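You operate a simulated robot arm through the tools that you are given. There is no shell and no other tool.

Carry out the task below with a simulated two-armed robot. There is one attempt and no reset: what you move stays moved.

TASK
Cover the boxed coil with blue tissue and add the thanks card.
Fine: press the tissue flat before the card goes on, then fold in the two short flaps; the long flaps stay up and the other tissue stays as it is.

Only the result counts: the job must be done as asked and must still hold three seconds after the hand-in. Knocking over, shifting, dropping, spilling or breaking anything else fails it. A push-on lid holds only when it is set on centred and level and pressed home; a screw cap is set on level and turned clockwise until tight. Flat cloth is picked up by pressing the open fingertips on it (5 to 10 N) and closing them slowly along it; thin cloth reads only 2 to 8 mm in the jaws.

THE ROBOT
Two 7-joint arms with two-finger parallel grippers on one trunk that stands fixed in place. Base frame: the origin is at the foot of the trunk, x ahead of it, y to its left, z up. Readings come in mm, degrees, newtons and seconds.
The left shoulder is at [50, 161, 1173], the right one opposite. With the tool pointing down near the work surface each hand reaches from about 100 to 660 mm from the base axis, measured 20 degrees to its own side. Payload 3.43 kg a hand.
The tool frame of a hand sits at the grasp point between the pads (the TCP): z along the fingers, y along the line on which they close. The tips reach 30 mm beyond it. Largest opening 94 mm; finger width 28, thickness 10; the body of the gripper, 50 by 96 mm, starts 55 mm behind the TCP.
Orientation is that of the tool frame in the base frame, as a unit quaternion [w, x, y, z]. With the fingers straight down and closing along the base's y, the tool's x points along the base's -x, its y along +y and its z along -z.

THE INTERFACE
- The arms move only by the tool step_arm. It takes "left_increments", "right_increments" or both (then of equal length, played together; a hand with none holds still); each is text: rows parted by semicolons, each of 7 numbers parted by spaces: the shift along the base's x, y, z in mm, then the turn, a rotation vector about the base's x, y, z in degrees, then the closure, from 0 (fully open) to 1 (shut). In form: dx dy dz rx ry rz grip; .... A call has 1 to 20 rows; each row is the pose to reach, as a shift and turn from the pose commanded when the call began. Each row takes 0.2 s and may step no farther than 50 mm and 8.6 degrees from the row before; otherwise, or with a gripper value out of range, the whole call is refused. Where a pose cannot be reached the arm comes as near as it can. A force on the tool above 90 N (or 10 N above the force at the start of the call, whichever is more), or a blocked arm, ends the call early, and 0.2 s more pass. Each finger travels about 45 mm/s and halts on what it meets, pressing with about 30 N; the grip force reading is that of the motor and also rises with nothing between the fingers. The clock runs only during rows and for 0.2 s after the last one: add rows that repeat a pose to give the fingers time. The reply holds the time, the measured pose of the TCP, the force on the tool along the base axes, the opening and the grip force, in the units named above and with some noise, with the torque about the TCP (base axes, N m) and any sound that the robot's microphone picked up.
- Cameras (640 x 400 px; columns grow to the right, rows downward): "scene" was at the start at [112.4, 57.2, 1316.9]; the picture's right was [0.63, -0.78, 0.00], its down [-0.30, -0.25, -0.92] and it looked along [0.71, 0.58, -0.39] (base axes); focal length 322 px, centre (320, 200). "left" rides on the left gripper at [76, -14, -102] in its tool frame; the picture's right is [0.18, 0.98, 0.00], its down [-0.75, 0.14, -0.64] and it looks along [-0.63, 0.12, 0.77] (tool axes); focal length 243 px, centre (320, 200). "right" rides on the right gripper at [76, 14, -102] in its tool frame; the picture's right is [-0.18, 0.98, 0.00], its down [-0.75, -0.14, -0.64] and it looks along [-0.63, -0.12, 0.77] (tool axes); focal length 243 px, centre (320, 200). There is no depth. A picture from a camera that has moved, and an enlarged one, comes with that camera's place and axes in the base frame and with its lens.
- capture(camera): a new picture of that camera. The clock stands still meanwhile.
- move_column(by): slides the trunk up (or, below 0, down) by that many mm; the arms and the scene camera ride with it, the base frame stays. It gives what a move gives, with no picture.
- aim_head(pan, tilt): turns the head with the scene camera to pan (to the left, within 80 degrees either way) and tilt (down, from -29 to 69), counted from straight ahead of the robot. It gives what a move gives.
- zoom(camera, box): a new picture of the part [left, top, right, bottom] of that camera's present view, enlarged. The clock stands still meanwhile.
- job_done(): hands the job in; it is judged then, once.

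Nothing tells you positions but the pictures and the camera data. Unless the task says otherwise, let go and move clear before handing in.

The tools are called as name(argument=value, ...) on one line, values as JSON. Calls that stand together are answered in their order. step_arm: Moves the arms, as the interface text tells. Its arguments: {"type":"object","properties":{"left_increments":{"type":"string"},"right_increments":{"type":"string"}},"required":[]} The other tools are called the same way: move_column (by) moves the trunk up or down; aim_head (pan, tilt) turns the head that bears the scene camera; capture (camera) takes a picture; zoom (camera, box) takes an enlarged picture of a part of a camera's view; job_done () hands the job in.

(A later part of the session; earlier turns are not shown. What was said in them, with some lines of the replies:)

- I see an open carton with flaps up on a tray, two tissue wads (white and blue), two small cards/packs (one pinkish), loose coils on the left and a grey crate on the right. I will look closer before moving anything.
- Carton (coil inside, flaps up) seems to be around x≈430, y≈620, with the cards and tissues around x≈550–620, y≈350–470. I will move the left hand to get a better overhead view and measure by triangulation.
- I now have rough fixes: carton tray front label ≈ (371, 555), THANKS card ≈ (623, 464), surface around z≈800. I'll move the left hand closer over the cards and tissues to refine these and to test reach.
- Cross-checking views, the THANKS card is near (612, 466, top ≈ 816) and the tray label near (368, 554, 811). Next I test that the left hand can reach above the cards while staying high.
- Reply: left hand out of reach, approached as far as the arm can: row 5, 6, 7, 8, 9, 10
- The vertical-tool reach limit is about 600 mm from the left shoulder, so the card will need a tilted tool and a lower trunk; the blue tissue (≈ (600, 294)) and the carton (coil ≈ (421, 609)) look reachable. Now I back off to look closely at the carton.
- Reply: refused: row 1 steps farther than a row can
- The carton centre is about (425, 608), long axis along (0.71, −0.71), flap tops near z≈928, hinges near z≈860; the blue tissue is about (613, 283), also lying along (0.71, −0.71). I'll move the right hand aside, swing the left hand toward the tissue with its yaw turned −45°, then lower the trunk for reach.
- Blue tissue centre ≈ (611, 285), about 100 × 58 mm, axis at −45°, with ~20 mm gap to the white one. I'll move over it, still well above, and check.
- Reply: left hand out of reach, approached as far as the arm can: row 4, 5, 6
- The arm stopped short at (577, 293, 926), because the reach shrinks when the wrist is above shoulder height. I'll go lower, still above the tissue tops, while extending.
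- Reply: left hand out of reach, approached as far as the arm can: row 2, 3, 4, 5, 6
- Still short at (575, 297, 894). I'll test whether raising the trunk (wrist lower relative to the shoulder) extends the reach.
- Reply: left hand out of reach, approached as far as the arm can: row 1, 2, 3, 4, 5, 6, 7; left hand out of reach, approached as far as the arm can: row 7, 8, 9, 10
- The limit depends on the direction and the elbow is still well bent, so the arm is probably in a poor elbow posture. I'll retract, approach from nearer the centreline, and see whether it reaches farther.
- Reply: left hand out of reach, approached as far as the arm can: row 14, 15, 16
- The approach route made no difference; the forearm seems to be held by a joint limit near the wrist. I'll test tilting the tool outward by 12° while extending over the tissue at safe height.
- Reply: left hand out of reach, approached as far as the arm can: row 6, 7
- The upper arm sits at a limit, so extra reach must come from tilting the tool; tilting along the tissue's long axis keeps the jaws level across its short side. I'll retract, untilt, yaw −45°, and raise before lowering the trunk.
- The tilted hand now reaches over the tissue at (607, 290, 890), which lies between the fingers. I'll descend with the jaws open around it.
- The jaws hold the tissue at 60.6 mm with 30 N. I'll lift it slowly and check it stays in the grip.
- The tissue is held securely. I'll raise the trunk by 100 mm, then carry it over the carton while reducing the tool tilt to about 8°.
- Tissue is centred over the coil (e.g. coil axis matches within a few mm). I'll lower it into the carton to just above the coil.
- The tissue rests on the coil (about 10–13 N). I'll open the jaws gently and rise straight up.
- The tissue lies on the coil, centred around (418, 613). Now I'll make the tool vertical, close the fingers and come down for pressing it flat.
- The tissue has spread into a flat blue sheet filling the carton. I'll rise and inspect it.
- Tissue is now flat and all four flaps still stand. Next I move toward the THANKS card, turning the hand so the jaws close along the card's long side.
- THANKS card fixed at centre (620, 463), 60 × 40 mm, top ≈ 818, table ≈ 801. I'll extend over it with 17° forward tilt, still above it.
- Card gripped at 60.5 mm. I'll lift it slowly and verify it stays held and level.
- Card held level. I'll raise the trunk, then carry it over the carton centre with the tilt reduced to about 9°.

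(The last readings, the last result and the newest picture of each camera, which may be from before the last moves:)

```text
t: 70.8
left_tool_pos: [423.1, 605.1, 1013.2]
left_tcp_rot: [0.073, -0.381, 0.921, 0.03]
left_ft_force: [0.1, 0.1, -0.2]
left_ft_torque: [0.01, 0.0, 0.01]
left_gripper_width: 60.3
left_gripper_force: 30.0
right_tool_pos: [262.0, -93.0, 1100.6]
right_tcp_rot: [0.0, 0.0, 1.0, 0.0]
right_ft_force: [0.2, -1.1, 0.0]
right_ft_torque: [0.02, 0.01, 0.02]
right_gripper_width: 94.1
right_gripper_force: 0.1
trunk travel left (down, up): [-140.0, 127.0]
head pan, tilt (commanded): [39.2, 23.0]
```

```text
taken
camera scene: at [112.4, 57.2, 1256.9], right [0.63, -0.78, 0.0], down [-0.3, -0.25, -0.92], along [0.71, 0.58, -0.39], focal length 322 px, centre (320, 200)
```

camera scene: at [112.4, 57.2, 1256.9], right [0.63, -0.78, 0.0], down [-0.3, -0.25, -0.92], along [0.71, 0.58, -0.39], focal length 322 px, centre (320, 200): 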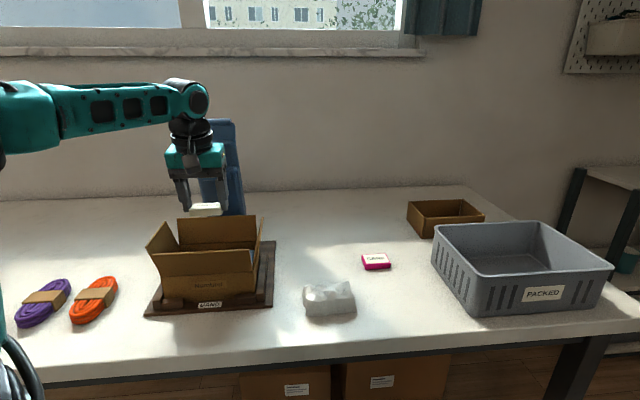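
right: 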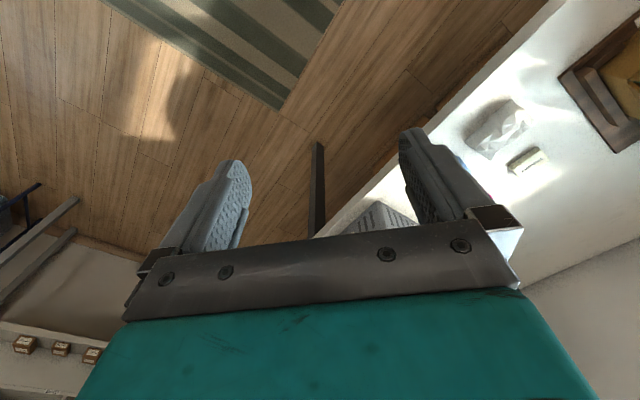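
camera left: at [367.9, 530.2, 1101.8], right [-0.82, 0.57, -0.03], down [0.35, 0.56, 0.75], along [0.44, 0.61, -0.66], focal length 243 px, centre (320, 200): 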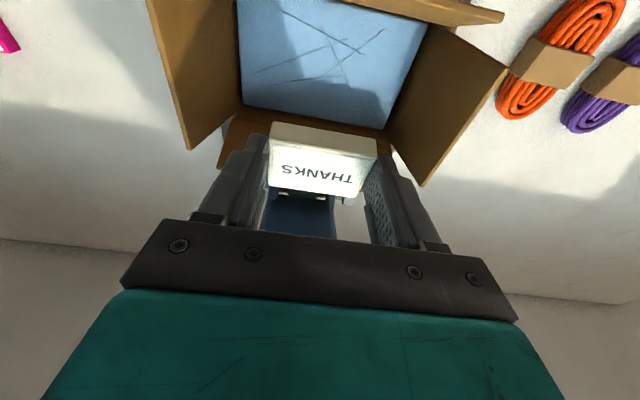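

Card is centred over the carton. I'll lower it inside to just above the tissue.

step_arm(left_increments="0 0 -15 0 0 0 0.45; 0 0 -30 0 0 0 0.45; 0 0 -45 0 0 0 0.45; 0 0 -60 0 0 0 0.45; 0 0 -75 0 0 0 0.45; 0 0 -88 0 0 0 0.45; 0 0 -98 0 0 0 0.45; 0 0 -105 0 0 0 0.45; 0 0 -105 0 0 0 0.45")

capture(camera="left")

zoom(camera="scene", box=[130, 130, 290, 320])

```text
t: 72.8
left_tool_pos: [421.9, 605.6, 908.0]
left_tcp_rot: [0.072, -0.382, 0.921, 0.03]
left_ft_force: [-0.4, -0.1, 0.8]
left_ft_torque: [-0.03, 0.01, 0.02]
left_gripper_width: 60.6
left_gripper_force: 29.8
right_tool_pos: [262.9, -93.9, 1101.4]
right_tcp_rot: [0.0, 0.0, 1.0, 0.002]
right_ft_force: [0.1, -1.1, 0.5]
right_ft_torque: [-0.02, 0.01, -0.03]
right_gripper_width: 94.1
right_gripper_force: 0.1
trunk travel left (down, up): [-140.0, 127.0]
head pan, tilt (commanded): [39.2, 23.0]
```

```text
taken
camera left: at [367.1, 530.8, 996.7], right [-0.82, 0.57, -0.03], down [0.35, 0.56, 0.75], along [0.44, 0.61, -0.66], focal length 243 px, centre (320, 200)
```

left: 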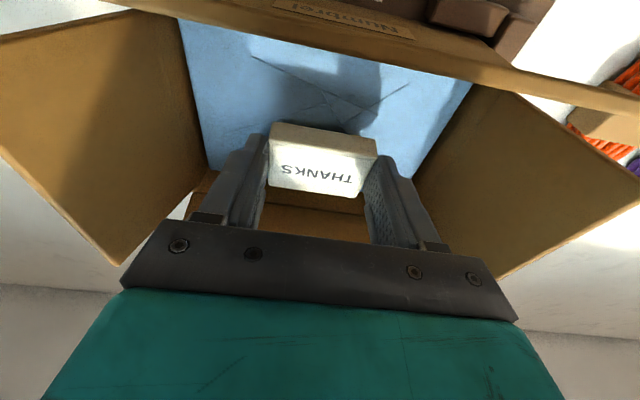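

```text
2.11 times, centred on (210, 225) of scene
camera zoom: at [112.4, 57.2, 1256.9], right [0.63, -0.78, 0.0], down [-0.3, -0.25, -0.92], along [0.71, 0.58, -0.39], focal length 678 px, centre (552, 147)
```

zoom: 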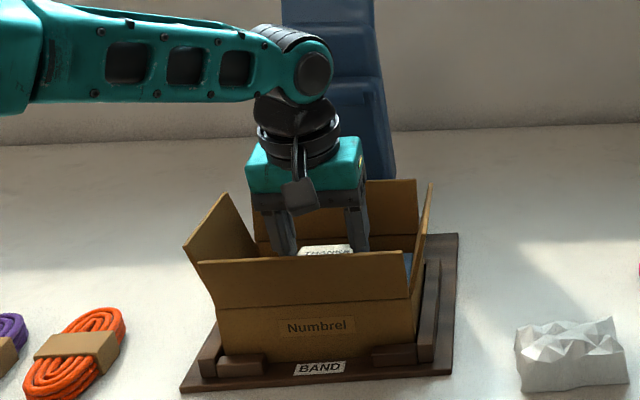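

step_arm(left_increments="0 0 -4 0 0 0 0.45; 0 0 -8 0 0 0 0.45; 0 0 -12 0 0 0 0.45; 0 0 -12 0 0 0 0.45")

step_arm(left_increments="0 0 -2 0 0 0 0.45; 0 0 -4 0 0 0 0.45; 0 0 -4 0 0 0 0.45")

step_arm(left_increments="0 0 -2 0 0 0 0.45; 0 0 -4 0 0 0 0.45; 0 0 -4 0 0 0 0.45")

```text
t: 73.8
left_tool_pos: [421.6, 604.9, 895.5]
left_tcp_rot: [0.073, -0.381, 0.921, 0.03]
left_ft_force: [0.0, 0.4, 1.7]
left_ft_torque: [0.06, -0.04, 0.01]
left_gripper_width: 60.5
left_gripper_force: 29.9
right_tool_pos: [261.5, -93.9, 1100.3]
right_tcp_rot: [0.0, 0.001, 1.0, 0.001]
right_ft_force: [0.4, 0.9, -0.1]
right_ft_torque: [0.02, -0.02, 0.0]
right_gripper_width: 94.2
right_gripper_force: 0.1
trunk travel left (down, up): [-140.0, 127.0]
head pan, tilt (commanded): [39.2, 23.0]
```

```text
t: 74.6
left_tool_pos: [423.0, 603.9, 894.5]
left_tcp_rot: [0.076, -0.381, 0.921, 0.03]
left_ft_force: [1.0, 3.3, 19.2]
left_ft_torque: [0.56, -0.35, 0.04]
left_gripper_width: 60.2
left_gripper_force: 30.7
right_tool_pos: [260.9, -95.6, 1101.8]
right_tcp_rot: [0.001, 0.001, 1.0, 0.001]
right_ft_force: [0.8, -0.2, 0.7]
right_ft_torque: [-0.01, -0.02, 0.02]
right_gripper_width: 94.1
right_gripper_force: 0.0
trunk travel left (down, up): [-140.0, 127.0]
head pan, tilt (commanded): [39.2, 23.0]
```

```text
t: 75.4
left_tool_pos: [421.0, 604.2, 888.3]
left_tcp_rot: [0.075, -0.381, 0.921, 0.03]
left_ft_force: [3.5, -0.5, 19.3]
left_ft_torque: [0.27, -0.59, -0.09]
left_gripper_width: 60.2
left_gripper_force: 30.0
right_tool_pos: [261.4, -95.8, 1101.4]
right_tcp_rot: [0.0, 0.0, 1.0, 0.002]
right_ft_force: [-0.3, 0.7, -0.2]
right_ft_torque: [-0.01, -0.01, -0.02]
right_gripper_width: 94.4
right_gripper_force: 0.1
trunk travel left (down, up): [-140.0, 127.0]
head pan, tilt (commanded): [39.2, 23.0]
```

The card touches the tissue (≈19 N) and has levelled in the grip. I'll ease off and open the jaws slowly.

step_arm(left_increments="0 0 2 0 0 0 0.45; 0 0 2 0 0 0 0.38; 0 0 2 0 0 0 0.32; 0 0 2 0 0 0 0.26; 0 0 2 0 0 0 0.22; 0 0 2 0 0 0 0.2; 0 0 2 0 0 0 0.2")

capture(camera="left")

```text
t: 77.0
left_tool_pos: [421.0, 606.7, 889.0]
left_tcp_rot: [0.072, -0.382, 0.921, 0.03]
left_ft_force: [0.4, -0.3, 1.3]
left_ft_torque: [-0.01, 0.0, 0.05]
left_gripper_width: 75.3
left_gripper_force: 0.1
right_tool_pos: [263.4, -94.1, 1102.2]
right_tcp_rot: [0.0, 0.0, 1.0, 0.001]
right_ft_force: [0.4, -1.0, -0.3]
right_ft_torque: [-0.01, 0.0, -0.02]
right_gripper_width: 94.0
right_gripper_force: 0.1
trunk travel left (down, up): [-140.0, 127.0]
head pan, tilt (commanded): [39.2, 23.0]
```

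```text
taken
camera left: at [366.6, 530.4, 978.5], right [-0.82, 0.57, -0.03], down [0.35, 0.56, 0.75], along [0.44, 0.61, -0.66], focal length 243 px, centre (320, 200)
```

left: 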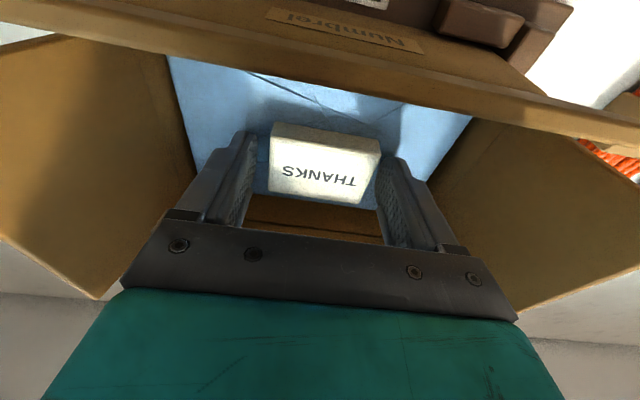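

step_arm(left_increments="0 0 6 0 0 0 0.2; 0 0 14 0 0 0 0.2; 0 0 26 0 0 0 0.2; 0 0 42 0 0 0 0.2; 0 0 60 0 0 0 0.2; 0 0 80 0 0 0 0.2; 0 0 100 0 0 0 0.2; 0 0 124 0 0 0 0.2; 0 0 124 0 0 0 0.2")

capture(camera="left")

zoom(camera="scene", box=[130, 130, 290, 320])

```text
t: 79.0
left_tool_pos: [423.8, 606.4, 1013.6]
left_tcp_rot: [0.073, -0.382, 0.921, 0.03]
left_ft_force: [-0.8, 0.6, -0.6]
left_ft_torque: [0.01, 0.0, 0.0]
left_gripper_width: 75.2
left_gripper_force: 0.0
right_tool_pos: [262.3, -94.6, 1102.4]
right_tcp_rot: [0.0, 0.0, 1.0, 0.0]
right_ft_force: [0.6, -0.4, -0.2]
right_ft_torque: [-0.01, -0.02, -0.01]
right_gripper_width: 94.0
right_gripper_force: 0.0
trunk travel left (down, up): [-140.0, 127.0]
head pan, tilt (commanded): [39.2, 23.0]
```

```text
taken
camera left: at [367.5, 531.1, 1102.9], right [-0.82, 0.57, -0.03], down [0.35, 0.56, 0.75], along [0.44, 0.61, -0.66], focal length 243 px, centre (320, 200)
```

left: 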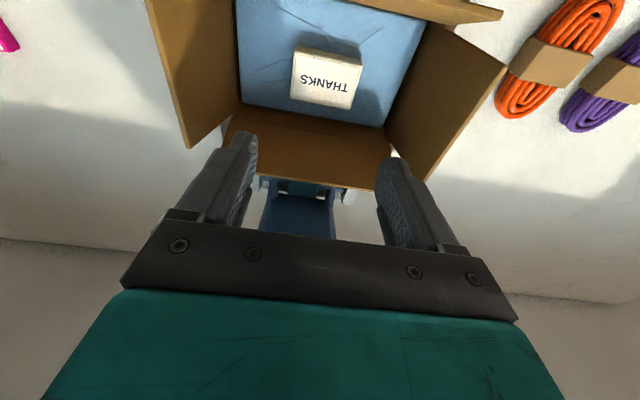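

```text
2.11 times, centred on (210, 225) of scene
camera zoom: at [112.4, 57.3, 1256.9], right [0.63, -0.78, 0.0], down [-0.3, -0.25, -0.92], along [0.71, 0.58, -0.39], focal length 678 px, centre (552, 147)
```

zoom: 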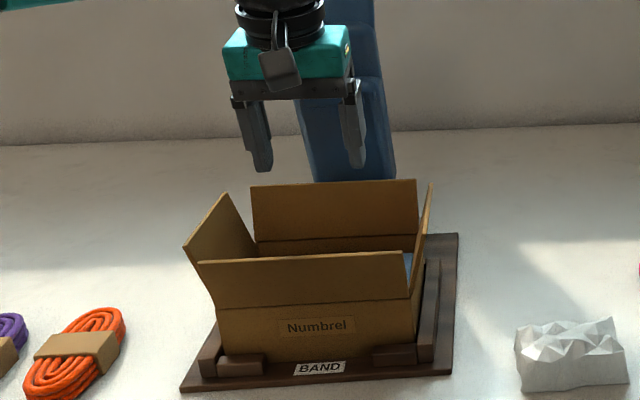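

zoom(camera="left", box=[140, 0, 510, 230])

```text
1.73 times, centred on (325, 115) of left
camera zoom: at [367.5, 531.1, 1102.9], right [-0.82, 0.57, -0.03], down [0.35, 0.56, 0.75], along [0.44, 0.61, -0.66], focal length 420 px, centre (311, 347)
```

zoom: 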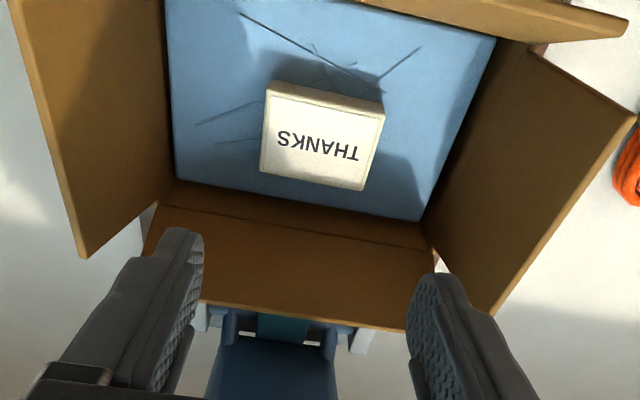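

The card lies flat on the tissue. Next I'll untilt the hand, close the fingers and go around outside the right-hand short flap, at safe height.

step_arm(left_increments="0 0 5 -3.2 3.2 0 0.5; 10 -10 5 -6.36 6.36 0 0.8; 30 -30 5 -6.36 6.36 0 1; 50 -50 5 -6.36 6.36 0 1; 70 -70 5 -6.36 6.36 0 1; 90 -90 5 -6.36 6.36 0 1; 102 -102 5 -6.36 6.36 0 1; 102 -102 5 -6.36 6.36 0 1")

capture(camera="left")

capture(camera="scene")

```text
t: 80.8
left_tool_pos: [523.7, 502.4, 1017.4]
left_tcp_rot: [0.0, -0.384, 0.923, 0.0]
left_ft_force: [-0.3, 0.6, -0.3]
left_ft_torque: [0.01, -0.02, 0.04]
left_gripper_width: 0.1
left_gripper_force: 29.3
right_tool_pos: [262.4, -94.0, 1101.3]
right_tcp_rot: [0.0, 0.0, 1.0, 0.0]
right_ft_force: [-0.4, 0.3, 0.1]
right_ft_torque: [-0.01, 0.09, 0.03]
right_gripper_width: 94.0
right_gripper_force: 0.0
trunk travel left (down, up): [-140.0, 127.0]
head pan, tilt (commanded): [39.2, 23.0]
```

```text
taken
camera left: at [479.4, 438.0, 1119.9], right [-0.83, 0.56, 0.0], down [0.43, 0.63, 0.64], along [0.36, 0.53, -0.77], focal length 243 px, centre (320, 200)
```

left: 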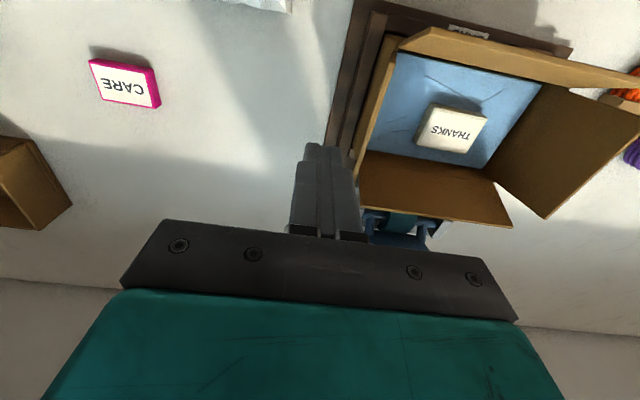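

```text
taken
camera scene: at [112.4, 57.2, 1256.9], right [0.63, -0.78, 0.0], down [-0.3, -0.25, -0.92], along [0.71, 0.58, -0.39], focal length 322 px, centre (320, 200)
```

scene: 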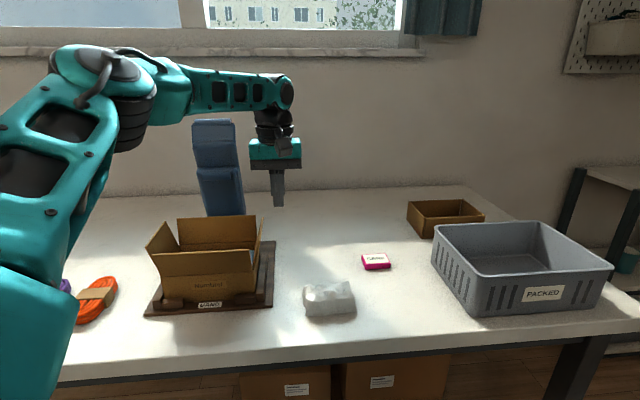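

zoom(camera="left", box=[280, 0, 560, 200])

```text
2.00 times, centred on (420, 100) of left
camera zoom: at [479.4, 438.0, 1119.9], right [-0.83, 0.56, 0.0], down [0.43, 0.63, 0.64], along [0.36, 0.53, -0.77], focal length 485 px, centre (120, 400)
```

zoom: 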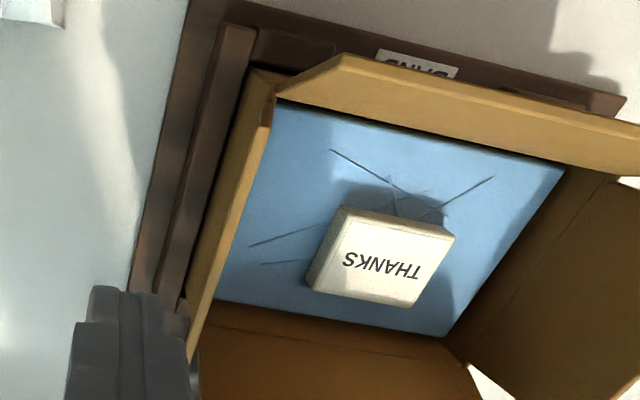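

I'm beside the right short flap (top edge at about 27 mm on the carton side of zero along the long axis). I'll lower the closed fingers outside it.

step_arm(left_increments="1 1 -20 0 0 0 1; 1 1 -40 0 0 0 1; 1 1 -60 0 0 0 1; 1 1 -79 0 0 0 1; 1 1 -79 0 0 0 1")

capture(camera="left")

zoom(camera="scene", box=[130, 130, 330, 320])

```text
t: 82.0
left_tool_pos: [524.6, 505.6, 937.3]
left_tcp_rot: [0.0, -0.383, 0.924, 0.0]
left_ft_force: [0.5, -0.1, -0.2]
left_ft_torque: [0.01, 0.0, -0.03]
left_gripper_width: 0.2
left_gripper_force: 29.7
right_tool_pos: [262.0, -93.8, 1101.9]
right_tcp_rot: [0.0, 0.0, 1.0, 0.0]
right_ft_force: [0.2, -0.5, -0.1]
right_ft_torque: [0.01, -0.01, -0.01]
right_gripper_width: 94.1
right_gripper_force: 0.0
trunk travel left (down, up): [-140.0, 127.0]
head pan, tilt (commanded): [39.2, 23.0]
```

```text
taken
camera left: at [480.3, 440.8, 1040.8], right [-0.83, 0.56, 0.0], down [0.43, 0.63, 0.64], along [0.36, 0.53, -0.77], focal length 243 px, centre (320, 200)
```

left: 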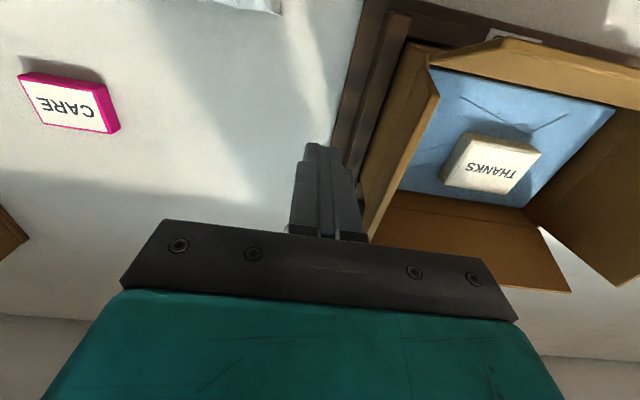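

```text
2.11 times, centred on (230, 225) of scene
camera zoom: at [112.4, 57.2, 1256.9], right [0.63, -0.78, 0.0], down [-0.3, -0.25, -0.92], along [0.71, 0.58, -0.39], focal length 678 px, centre (510, 147)
```

zoom: 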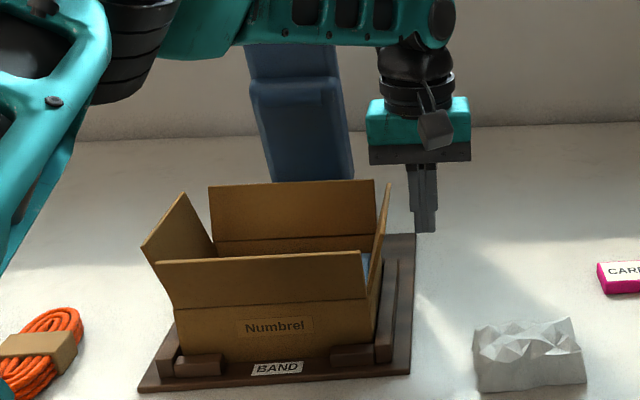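

Fingers are outside the flap with clear space. I'll sweep inward gently, pushing the flap past vertical, and check.

step_arm(left_increments="-9.5 9.5 0 0 0 0 1; -16.5 16.5 0 0 0 0 1; -23.6 23.6 0 0 0 0 1; -30.7 30.7 0 0 0 0 1; -37.8 37.8 0 0 0 0 1; -43.4 43.4 0 0 0 0 1; -43.4 43.4 0 0 0 0 1")

capture(camera="left")

zoom(camera="scene", box=[130, 130, 330, 320])

```text
t: 83.6
left_tool_pos: [481.5, 548.6, 939.5]
left_tcp_rot: [0.0, -0.384, 0.923, 0.0]
left_ft_force: [0.2, 0.4, -0.4]
left_ft_torque: [0.03, -0.01, -0.01]
left_gripper_width: 0.1
left_gripper_force: 30.1
right_tool_pos: [262.3, -94.5, 1101.5]
right_tcp_rot: [0.0, 0.001, 1.0, 0.0]
right_ft_force: [0.2, -0.7, 0.8]
right_ft_torque: [-0.04, 0.0, -0.02]
right_gripper_width: 94.2
right_gripper_force: 0.0
trunk travel left (down, up): [-140.0, 127.0]
head pan, tilt (commanded): [39.2, 23.0]
```

```text
taken
camera left: at [437.2, 483.7, 1041.7], right [-0.83, 0.56, 0.0], down [0.43, 0.63, 0.64], along [0.36, 0.53, -0.77], focal length 243 px, centre (320, 200)
```

left: 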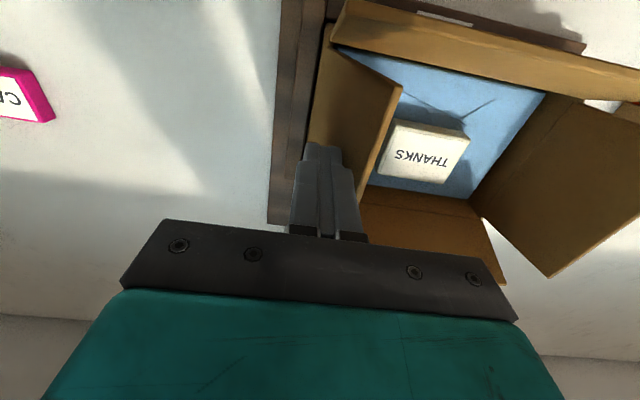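

```text
2.11 times, centred on (230, 225) of scene
camera zoom: at [112.4, 57.2, 1256.9], right [0.63, -0.78, 0.0], down [-0.3, -0.25, -0.92], along [0.71, 0.58, -0.39], focal length 678 px, centre (510, 147)
```

zoom: 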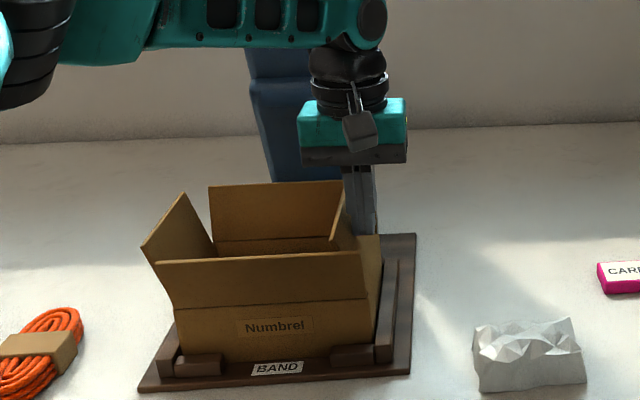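

The flap follows with almost no force. I'll continue along its arc downwards.

step_arm(left_increments="-4 4 -0.5 0 0 0 1; -7.5 7.5 -1.5 0 0 0 1; -11 11 -3.5 0 0 0 1; -14.6 14.6 -5.5 0 0 0 1; -18.8 18.8 -12.5 0 0 0 1; -22.3 22.3 -21.5 0 0 0 1; -24.5 24.5 -28 0 0 0 1; -24.5 24.5 -28 0 0 0 1")

capture(camera="left")

zoom(camera="scene", box=[130, 130, 330, 320])

```text
t: 85.4
left_tool_pos: [457.9, 572.6, 910.6]
left_tcp_rot: [0.0, -0.383, 0.924, 0.0]
left_ft_force: [0.7, 0.5, 0.0]
left_ft_torque: [-0.01, -0.01, 0.01]
left_gripper_width: 0.0
left_gripper_force: 29.9
right_tool_pos: [262.2, -95.7, 1101.7]
right_tcp_rot: [0.0, 0.001, 1.0, 0.0]
right_ft_force: [0.0, -0.9, -0.5]
right_ft_torque: [0.01, -0.01, 0.01]
right_gripper_width: 93.7
right_gripper_force: 0.0
trunk travel left (down, up): [-140.0, 127.0]
head pan, tilt (commanded): [39.2, 23.0]
```

```text
taken
camera left: at [413.3, 508.1, 1013.5], right [-0.83, 0.56, 0.0], down [0.43, 0.63, 0.64], along [0.36, 0.53, -0.77], focal length 243 px, centre (320, 200)
```

left: 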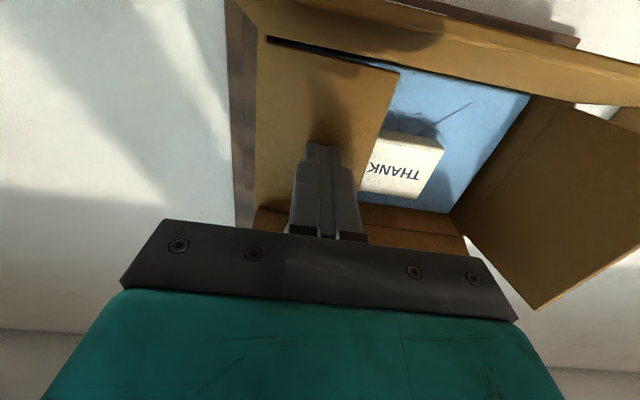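

```text
2.11 times, centred on (230, 225) of scene
camera zoom: at [112.4, 57.2, 1256.9], right [0.63, -0.78, 0.0], down [-0.3, -0.25, -0.92], along [0.71, 0.58, -0.39], focal length 678 px, centre (510, 147)
```

zoom: 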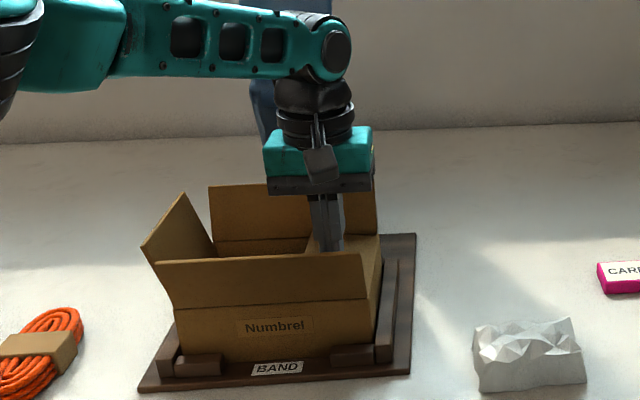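

step_arm(left_increments="-0.7 0.7 -2 0 0 0 1; -1.4 1.4 -4 0 0 0 1; -1.4 1.4 -6 0 0 0 1; -1.4 1.4 -6 0 0 0 1")

step_arm(left_increments="0 0 -1.5 0 0 0 1; 0 0 -3 0 0 0 1; 0 0 -3 0 0 0 1")

```text
t: 86.4
left_tool_pos: [456.0, 573.5, 905.7]
left_tcp_rot: [0.0, -0.384, 0.923, 0.0]
left_ft_force: [0.3, 0.6, 1.3]
left_ft_torque: [0.02, 0.02, -0.01]
left_gripper_width: 0.1
left_gripper_force: 29.9
right_tool_pos: [263.1, -95.1, 1101.8]
right_tcp_rot: [0.001, 0.0, 1.0, 0.0]
right_ft_force: [0.0, 0.1, 0.1]
right_ft_torque: [0.01, -0.02, -0.04]
right_gripper_width: 94.1
right_gripper_force: 0.0
trunk travel left (down, up): [-140.0, 127.0]
head pan, tilt (commanded): [39.2, 23.0]
```

```text
t: 87.2
left_tool_pos: [455.3, 572.7, 904.1]
left_tcp_rot: [0.002, -0.384, 0.923, 0.0]
left_ft_force: [-1.6, 3.7, 11.2]
left_ft_torque: [0.13, 0.11, 0.0]
left_gripper_width: 0.1
left_gripper_force: 30.2
right_tool_pos: [262.2, -95.0, 1102.2]
right_tcp_rot: [0.001, 0.0, 1.0, 0.001]
right_ft_force: [0.5, 0.0, 0.7]
right_ft_torque: [0.0, -0.01, -0.02]
right_gripper_width: 94.0
right_gripper_force: 0.1
trunk travel left (down, up): [-140.0, 127.0]
head pan, tilt (commanded): [39.2, 23.0]
```

The flap is down and meets resistance (~11 N). I'll lift off and see whether it stays folded.

step_arm(left_increments="0 0 4 0 0 0 1; 0 0 12 0 0 0 1; 0 0 25 0 0 0 1; 0 0 45 0 0 0 1; 0 0 70 0 0 0 1; 0 0 95 0 0 0 1; 0 0 115 0 0 0 1; 0 0 115 0 0 0 1")

capture(camera="left")

zoom(camera="scene", box=[130, 130, 330, 320])

```text
t: 89.0
left_tool_pos: [456.3, 574.5, 1017.0]
left_tcp_rot: [0.0, -0.384, 0.923, 0.0]
left_ft_force: [-0.9, -0.1, -0.2]
left_ft_torque: [-0.01, -0.01, 0.01]
left_gripper_width: 0.2
left_gripper_force: 29.3
right_tool_pos: [261.7, -94.1, 1102.1]
right_tcp_rot: [0.0, 0.0, 1.0, 0.0]
right_ft_force: [0.9, 0.1, -0.5]
right_ft_torque: [-0.01, 0.0, 0.0]
right_gripper_width: 94.2
right_gripper_force: 0.0
trunk travel left (down, up): [-140.0, 127.0]
head pan, tilt (commanded): [39.2, 23.0]
```

```text
taken
camera left: at [411.6, 509.4, 1120.3], right [-0.83, 0.56, 0.0], down [0.43, 0.63, 0.64], along [0.36, 0.53, -0.77], focal length 243 px, centre (320, 200)
```

left: 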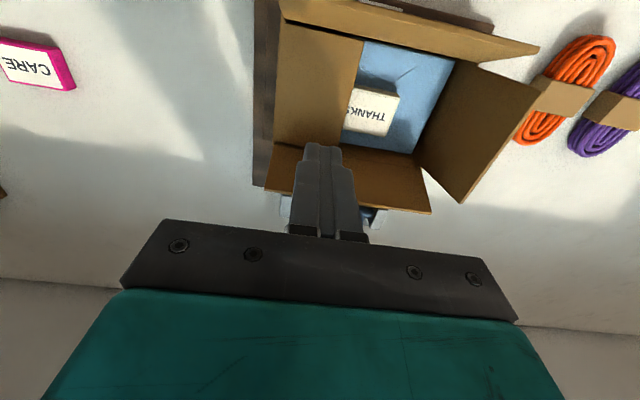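

```text
2.11 times, centred on (230, 225) of scene
camera zoom: at [112.4, 57.2, 1256.9], right [0.63, -0.78, 0.0], down [-0.3, -0.25, -0.92], along [0.71, 0.58, -0.39], focal length 678 px, centre (510, 147)
```

zoom: 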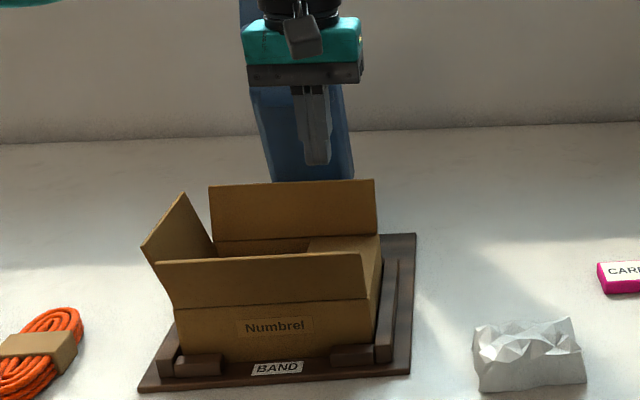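

The right short flap stays folded over the card's edge. Now I move above and beyond the left short flap, staying high.

step_arm(left_increments="-20 20 0 0 0 0 1; -42 42 0 0 0 0 1; -64 64 0 0 0 0 1; -86 86 0 0 0 0 1; -108 108 0 0 0 0 1; -124 124 0 0 0 0 1; -137 133 0 0 0 0 1; -137 133 0 0 0 0 1")

capture(camera="left")

capture(camera="scene")

```text
t: 90.8
left_tool_pos: [319.1, 706.9, 1016.9]
left_tcp_rot: [0.0, -0.384, 0.923, 0.0]
left_ft_force: [0.0, -0.1, -0.2]
left_ft_torque: [-0.02, -0.01, -0.01]
left_gripper_width: 0.1
left_gripper_force: 29.9
right_tool_pos: [262.3, -93.4, 1102.2]
right_tcp_rot: [0.0, -0.001, 1.0, 0.0]
right_ft_force: [-0.6, 0.2, -0.1]
right_ft_torque: [0.02, 0.0, 0.02]
right_gripper_width: 93.9
right_gripper_force: 0.1
trunk travel left (down, up): [-140.0, 127.0]
head pan, tilt (commanded): [39.2, 23.0]
```

```text
taken
camera left: at [274.6, 642.4, 1119.4], right [-0.83, 0.56, 0.0], down [0.43, 0.63, 0.64], along [0.36, 0.53, -0.77], focal length 243 px, centre (320, 200)
```

left: 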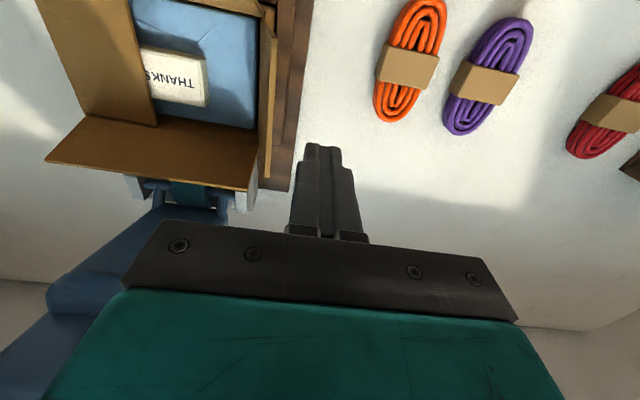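

```text
taken
camera scene: at [112.3, 57.2, 1256.9], right [0.63, -0.78, 0.0], down [-0.3, -0.25, -0.92], along [0.71, 0.58, -0.39], focal length 322 px, centre (320, 200)
```

scene: 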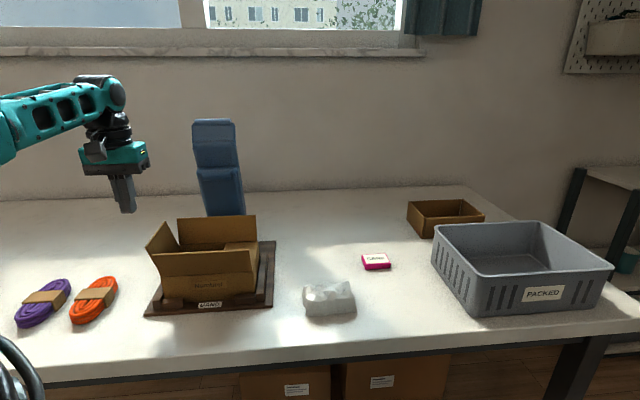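

zoom(camera="left", box=[120, 0, 360, 200])

```text
2.00 times, centred on (240, 100) of left
camera zoom: at [274.6, 642.4, 1119.4], right [-0.83, 0.56, 0.0], down [0.43, 0.63, 0.64], along [0.36, 0.53, -0.77], focal length 485 px, centre (480, 400)
```

zoom: 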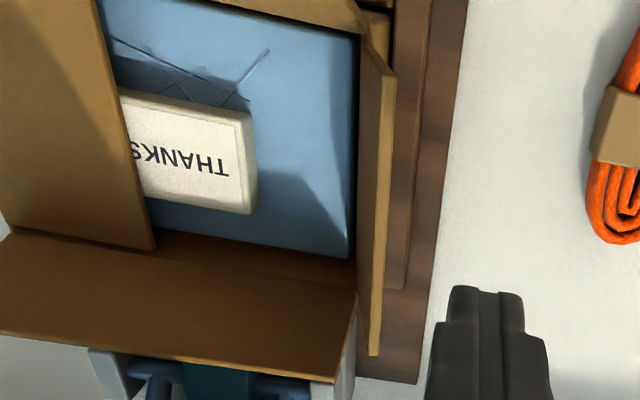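

step_arm(left_increments="1 1 -20 0 0 0 1; 1 1 -40 0 0 0 1; 1 1 -60 0 0 0 1; 1 1 -79 0 0 0 1; 1 1 -79 0 0 0 1")

capture(camera="left")

zoom(camera="scene", box=[50, 130, 290, 330])

```text
t: 92.0
left_tool_pos: [319.7, 707.6, 936.4]
left_tcp_rot: [0.0, -0.384, 0.923, 0.0]
left_ft_force: [-0.6, -0.2, 0.5]
left_ft_torque: [0.03, -0.01, 0.02]
left_gripper_width: 0.0
left_gripper_force: 29.8
right_tool_pos: [262.5, -94.9, 1101.9]
right_tcp_rot: [0.0, 0.0, 1.0, 0.0]
right_ft_force: [0.4, 0.0, -0.9]
right_ft_torque: [-0.01, -0.02, -0.02]
right_gripper_width: 94.1
right_gripper_force: 0.1
trunk travel left (down, up): [-140.0, 127.0]
head pan, tilt (commanded): [39.2, 23.0]
```

```text
taken
camera left: at [275.9, 642.9, 1040.3], right [-0.83, 0.56, 0.0], down [0.43, 0.63, 0.64], along [0.36, 0.53, -0.77], focal length 243 px, centre (320, 200)
```

left: 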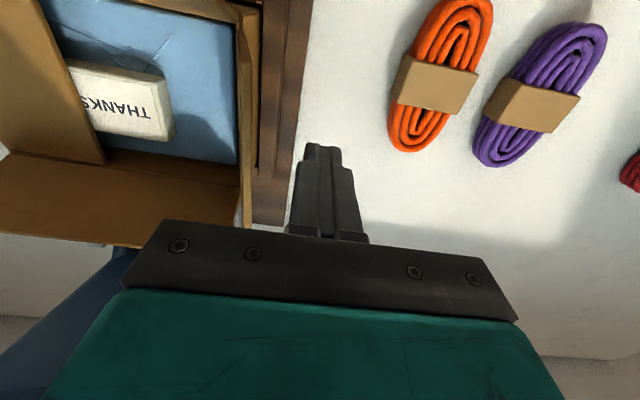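

```text
2.00 times, centred on (170, 230) of scene
camera zoom: at [112.4, 57.2, 1256.9], right [0.63, -0.78, 0.0], down [-0.3, -0.25, -0.92], along [0.71, 0.58, -0.39], focal length 644 px, centre (620, 140)
```

zoom: 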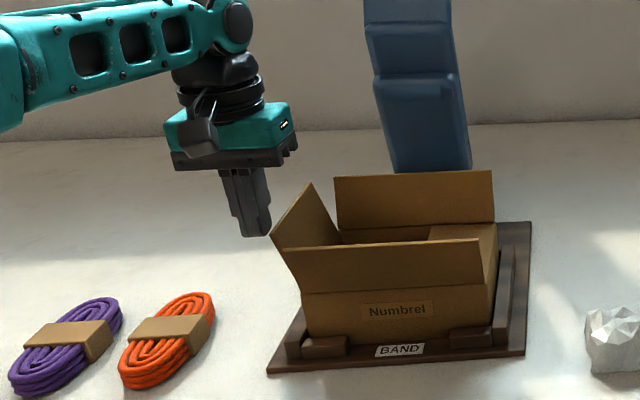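

step_arm(left_increments="8.5 -8.5 1 0 0 0 1; 15.6 -15.6 2 0 0 0 1; 22.6 -22.6 2 0 0 0 1; 29.7 -29.7 2 0 0 0 1; 36.8 -36.8 2 0 0 0 1; 43.8 -43.8 2 0 0 0 1; 43.8 -43.8 2 0 0 0 1")

capture(camera="left")

zoom(camera="scene", box=[50, 130, 290, 330])

```text
t: 93.6
left_tool_pos: [364.0, 661.8, 938.6]
left_tcp_rot: [0.0, -0.384, 0.923, -0.001]
left_ft_force: [-0.2, -0.4, -0.7]
left_ft_torque: [0.03, -0.01, 0.01]
left_gripper_width: 0.0
left_gripper_force: 29.9
right_tool_pos: [262.7, -93.9, 1101.2]
right_tcp_rot: [-0.001, 0.0, 1.0, -0.001]
right_ft_force: [-0.2, -0.3, 0.6]
right_ft_torque: [0.01, 0.02, 0.03]
right_gripper_width: 93.9
right_gripper_force: 0.1
trunk travel left (down, up): [-140.0, 127.0]
head pan, tilt (commanded): [39.2, 23.0]
```

```text
taken
camera left: at [319.2, 598.3, 1042.1], right [-0.83, 0.56, 0.0], down [0.43, 0.63, 0.64], along [0.36, 0.53, -0.77], focal length 243 px, centre (320, 200)
```

left: 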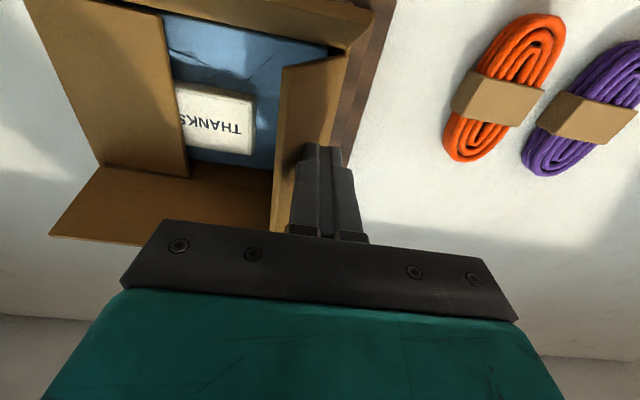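

```text
2.00 times, centred on (170, 230) of scene
camera zoom: at [112.4, 57.3, 1256.9], right [0.63, -0.78, 0.0], down [-0.3, -0.25, -0.92], along [0.71, 0.58, -0.39], focal length 644 px, centre (620, 140)
```

zoom: 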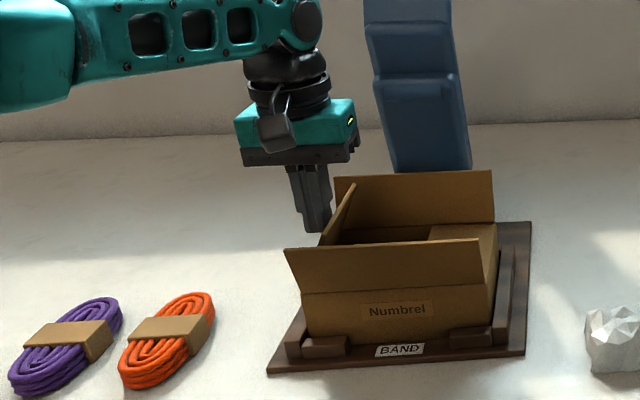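

step_arm(left_increments="2.8 -2.8 0 0 0 0 1; 6 -6 -1 0 0 0 1; 9.5 -9.5 -3 0 0 0 1; 13.1 -13.1 -5 0 0 0 1; 17.3 -17.3 -12 0 0 0 1; 20.9 -20.9 -21 0 0 0 1; 23 -23 -27.5 0 0 0 1; 23 -23 -27.5 0 0 0 1")

capture(camera="left")

```text
t: 95.4
left_tool_pos: [385.7, 641.1, 910.7]
left_tcp_rot: [0.0, -0.383, 0.924, 0.0]
left_ft_force: [0.0, 0.4, -0.1]
left_ft_torque: [0.01, -0.02, 0.01]
left_gripper_width: 0.1
left_gripper_force: 30.1
right_tool_pos: [262.1, -93.1, 1102.3]
right_tcp_rot: [-0.001, -0.001, 1.0, -0.001]
right_ft_force: [0.6, 0.0, 1.2]
right_ft_torque: [0.01, 0.0, 0.02]
right_gripper_width: 93.7
right_gripper_force: 0.0
trunk travel left (down, up): [-140.0, 127.0]
head pan, tilt (commanded): [39.2, 23.0]
```

```text
taken
camera left: at [342.1, 576.8, 1014.3], right [-0.83, 0.56, 0.0], down [0.43, 0.63, 0.64], along [0.36, 0.53, -0.77], focal length 243 px, centre (320, 200)
```

left: 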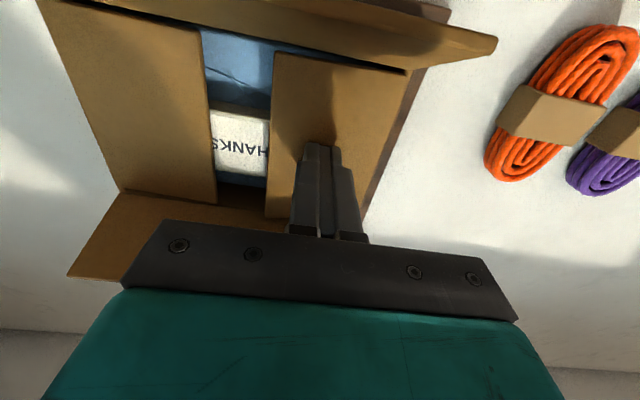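

Almost flat. I'll press it the last few millimetres down as on the other side.

step_arm(left_increments="0.7 -0.7 -2 0 0 0 1; 1.4 -1.4 -4 0 0 0 1; 1.4 -1.4 -6 0 0 0 1; 1.4 -1.4 -6 0 0 0 1")

step_arm(left_increments="0 0 -1.5 0 0 0 1; 0 0 -3 0 0 0 1; 0 0 -3 0 0 0 1")

```text
t: 96.4
left_tool_pos: [388.4, 639.3, 906.6]
left_tcp_rot: [0.0, -0.384, 0.923, 0.0]
left_ft_force: [0.6, -0.5, 1.1]
left_ft_torque: [-0.01, 0.01, 0.02]
left_gripper_width: 0.0
left_gripper_force: 30.0
right_tool_pos: [262.2, -94.9, 1101.4]
right_tcp_rot: [0.0, 0.0, 1.0, 0.0]
right_ft_force: [0.1, -0.3, -0.6]
right_ft_torque: [0.02, 0.02, -0.02]
right_gripper_width: 94.2
right_gripper_force: 0.1
trunk travel left (down, up): [-140.0, 127.0]
head pan, tilt (commanded): [39.2, 23.0]
```

```text
t: 97.2
left_tool_pos: [387.5, 639.0, 904.5]
left_tcp_rot: [0.002, -0.384, 0.924, 0.001]
left_ft_force: [-1.8, 3.7, 8.8]
left_ft_torque: [0.04, 0.02, -0.06]
left_gripper_width: 0.2
left_gripper_force: 29.9
right_tool_pos: [262.1, -95.0, 1102.1]
right_tcp_rot: [0.0, 0.0, 1.0, 0.001]
right_ft_force: [-0.3, -0.3, -1.2]
right_ft_torque: [0.02, 0.01, 0.02]
right_gripper_width: 94.1
right_gripper_force: 0.2
trunk travel left (down, up): [-140.0, 127.0]
head pan, tilt (commanded): [39.2, 23.0]
```

step_arm(left_increments="0 0 4 0 0 0 1; 0 0 12 0 0 0 1; 0 0 25 0 0 0 1; 0 0 45 0 0 0 1; 0 0 70 0 0 0 1; 0 0 95 0 0 0 1; -10 -10 120 0 0 0 1; -30 -30 140 0 0 0 1; -50 -50 150 0 0 0 1; -50 -50 150 0 0 0 1")

capture(camera="left")

zoom(camera="scene", box=[50, 130, 290, 330])

```text
t: 99.4
left_tool_pos: [337.2, 587.7, 1053.7]
left_tcp_rot: [0.0, -0.383, 0.924, 0.0]
left_ft_force: [0.1, -0.2, 0.9]
left_ft_torque: [0.02, -0.02, -0.03]
left_gripper_width: 0.0
left_gripper_force: 29.7
right_tool_pos: [262.6, -94.9, 1101.8]
right_tcp_rot: [-0.001, 0.0, 1.0, -0.001]
right_ft_force: [0.5, -0.3, -0.4]
right_ft_torque: [0.0, -0.03, 0.03]
right_gripper_width: 94.0
right_gripper_force: 0.1
trunk travel left (down, up): [-140.0, 127.0]
head pan, tilt (commanded): [39.2, 23.0]
```

```text
taken
camera left: at [291.7, 523.1, 1156.9], right [-0.83, 0.56, 0.0], down [0.43, 0.63, 0.64], along [0.36, 0.53, -0.77], focal length 243 px, centre (320, 200)
```

left: 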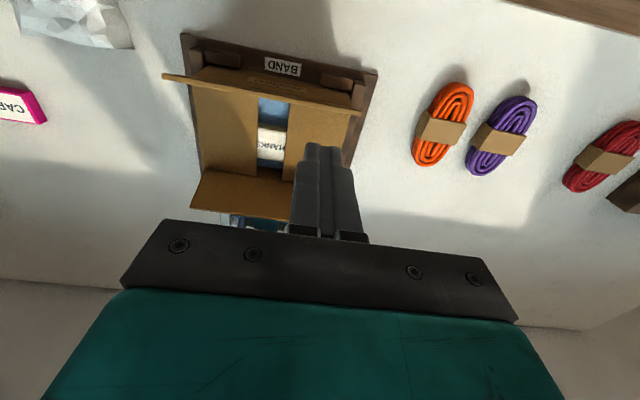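

```text
2.00 times, centred on (170, 230) of scene
camera zoom: at [112.3, 57.2, 1256.9], right [0.63, -0.78, 0.0], down [-0.3, -0.25, -0.92], along [0.71, 0.58, -0.39], focal length 644 px, centre (620, 140)
```

zoom: 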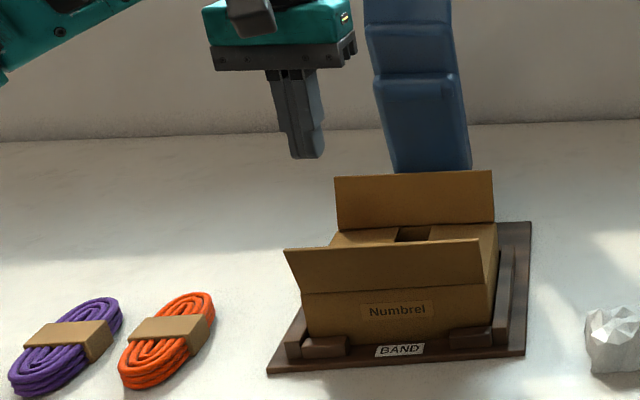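

Both short flaps lie folded in, long flaps up, card and flat tissue visible in the gap. I'll move the hand well clear and do a final check.

step_arm(left_increments="-10 -30 10 0 0 0 1; -20 -65 20 0 0 0 0.8; -30 -100 30 0 0 0 0.5; -40 -135 40 0 0 0 0.2; -40 -165 40 0 0 0 0; -40 -165 40 0 0 0 0; -40 -165 40 0 0 0 0")

capture(camera="scene")

capture(camera="left")

zoom(camera="scene", box=[130, 200, 400, 330])

```text
t: 101.0
left_tool_pos: [299.0, 423.8, 1092.3]
left_tcp_rot: [0.0, -0.384, 0.923, 0.0]
left_ft_force: [-0.4, -0.1, 0.0]
left_ft_torque: [0.01, -0.01, -0.01]
left_gripper_width: 94.1
left_gripper_force: 0.1
right_tool_pos: [262.5, -95.1, 1101.8]
right_tcp_rot: [0.0, 0.0, 1.0, 0.0]
right_ft_force: [-0.2, -0.6, -0.9]
right_ft_torque: [0.01, 0.0, 0.02]
right_gripper_width: 94.0
right_gripper_force: 0.1
trunk travel left (down, up): [-140.0, 127.0]
head pan, tilt (commanded): [39.2, 23.0]
```

```text
taken
camera scene: at [112.4, 57.2, 1256.9], right [0.63, -0.78, 0.0], down [-0.3, -0.25, -0.92], along [0.71, 0.58, -0.39], focal length 322 px, centre (320, 200)
```

scene: 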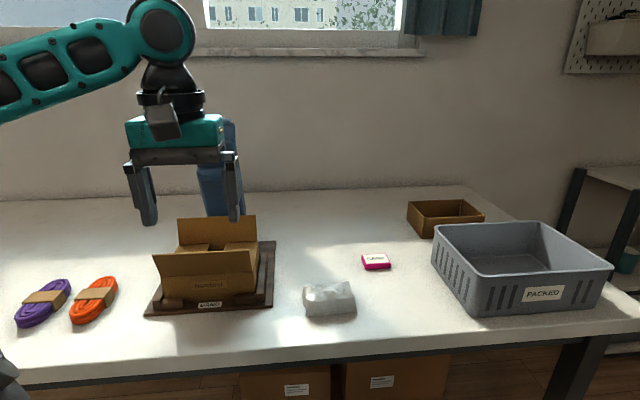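

```text
taken
camera left: at [254.8, 359.2, 1196.5], right [-0.83, 0.56, 0.0], down [0.43, 0.63, 0.64], along [0.36, 0.53, -0.77], focal length 243 px, centre (320, 200)
```

left: 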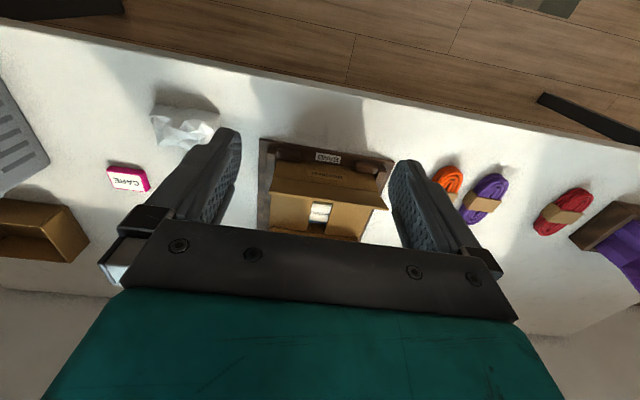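

```text
2.37 times, centred on (265, 265) of scene
camera zoom: at [112.4, 57.2, 1256.9], right [0.63, -0.78, 0.0], down [-0.3, -0.25, -0.92], along [0.71, 0.58, -0.39], focal length 764 px, centre (450, 46)
```

zoom: 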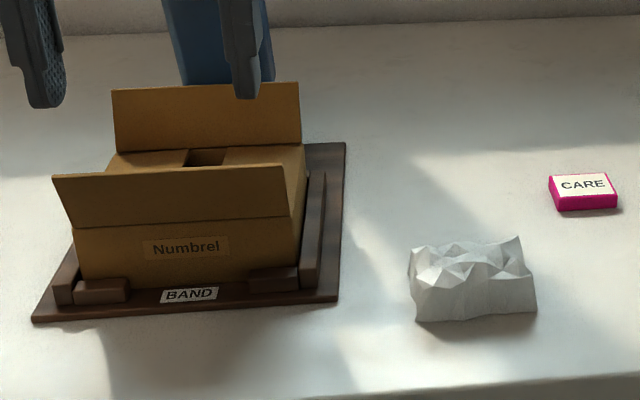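

Everything looks as asked: the tissue is flat over the coil with the card on it, the two short flaps are folded in, and the long flaps are up. The white tissue and CARE card are untouched and both hands are clear, so I'm handing in.

job_done()

```text
The job is handed in.
```

The job is handed in. The blue tissue is pressed flat over the coil in the carton, the THANKS card lies on it, and both short flaps are folded in.

- **Flaps:** the two short flaps stayed down after I let go, their ends overlapping the card. The two long flaps are still up.
- **Other items:** the white tissue and the CARE card look undisturbed in the last pictures.
- **Robot:** both hands are empty and clear of the carton.

The tool only said the job was handed in; it gave no verdict.
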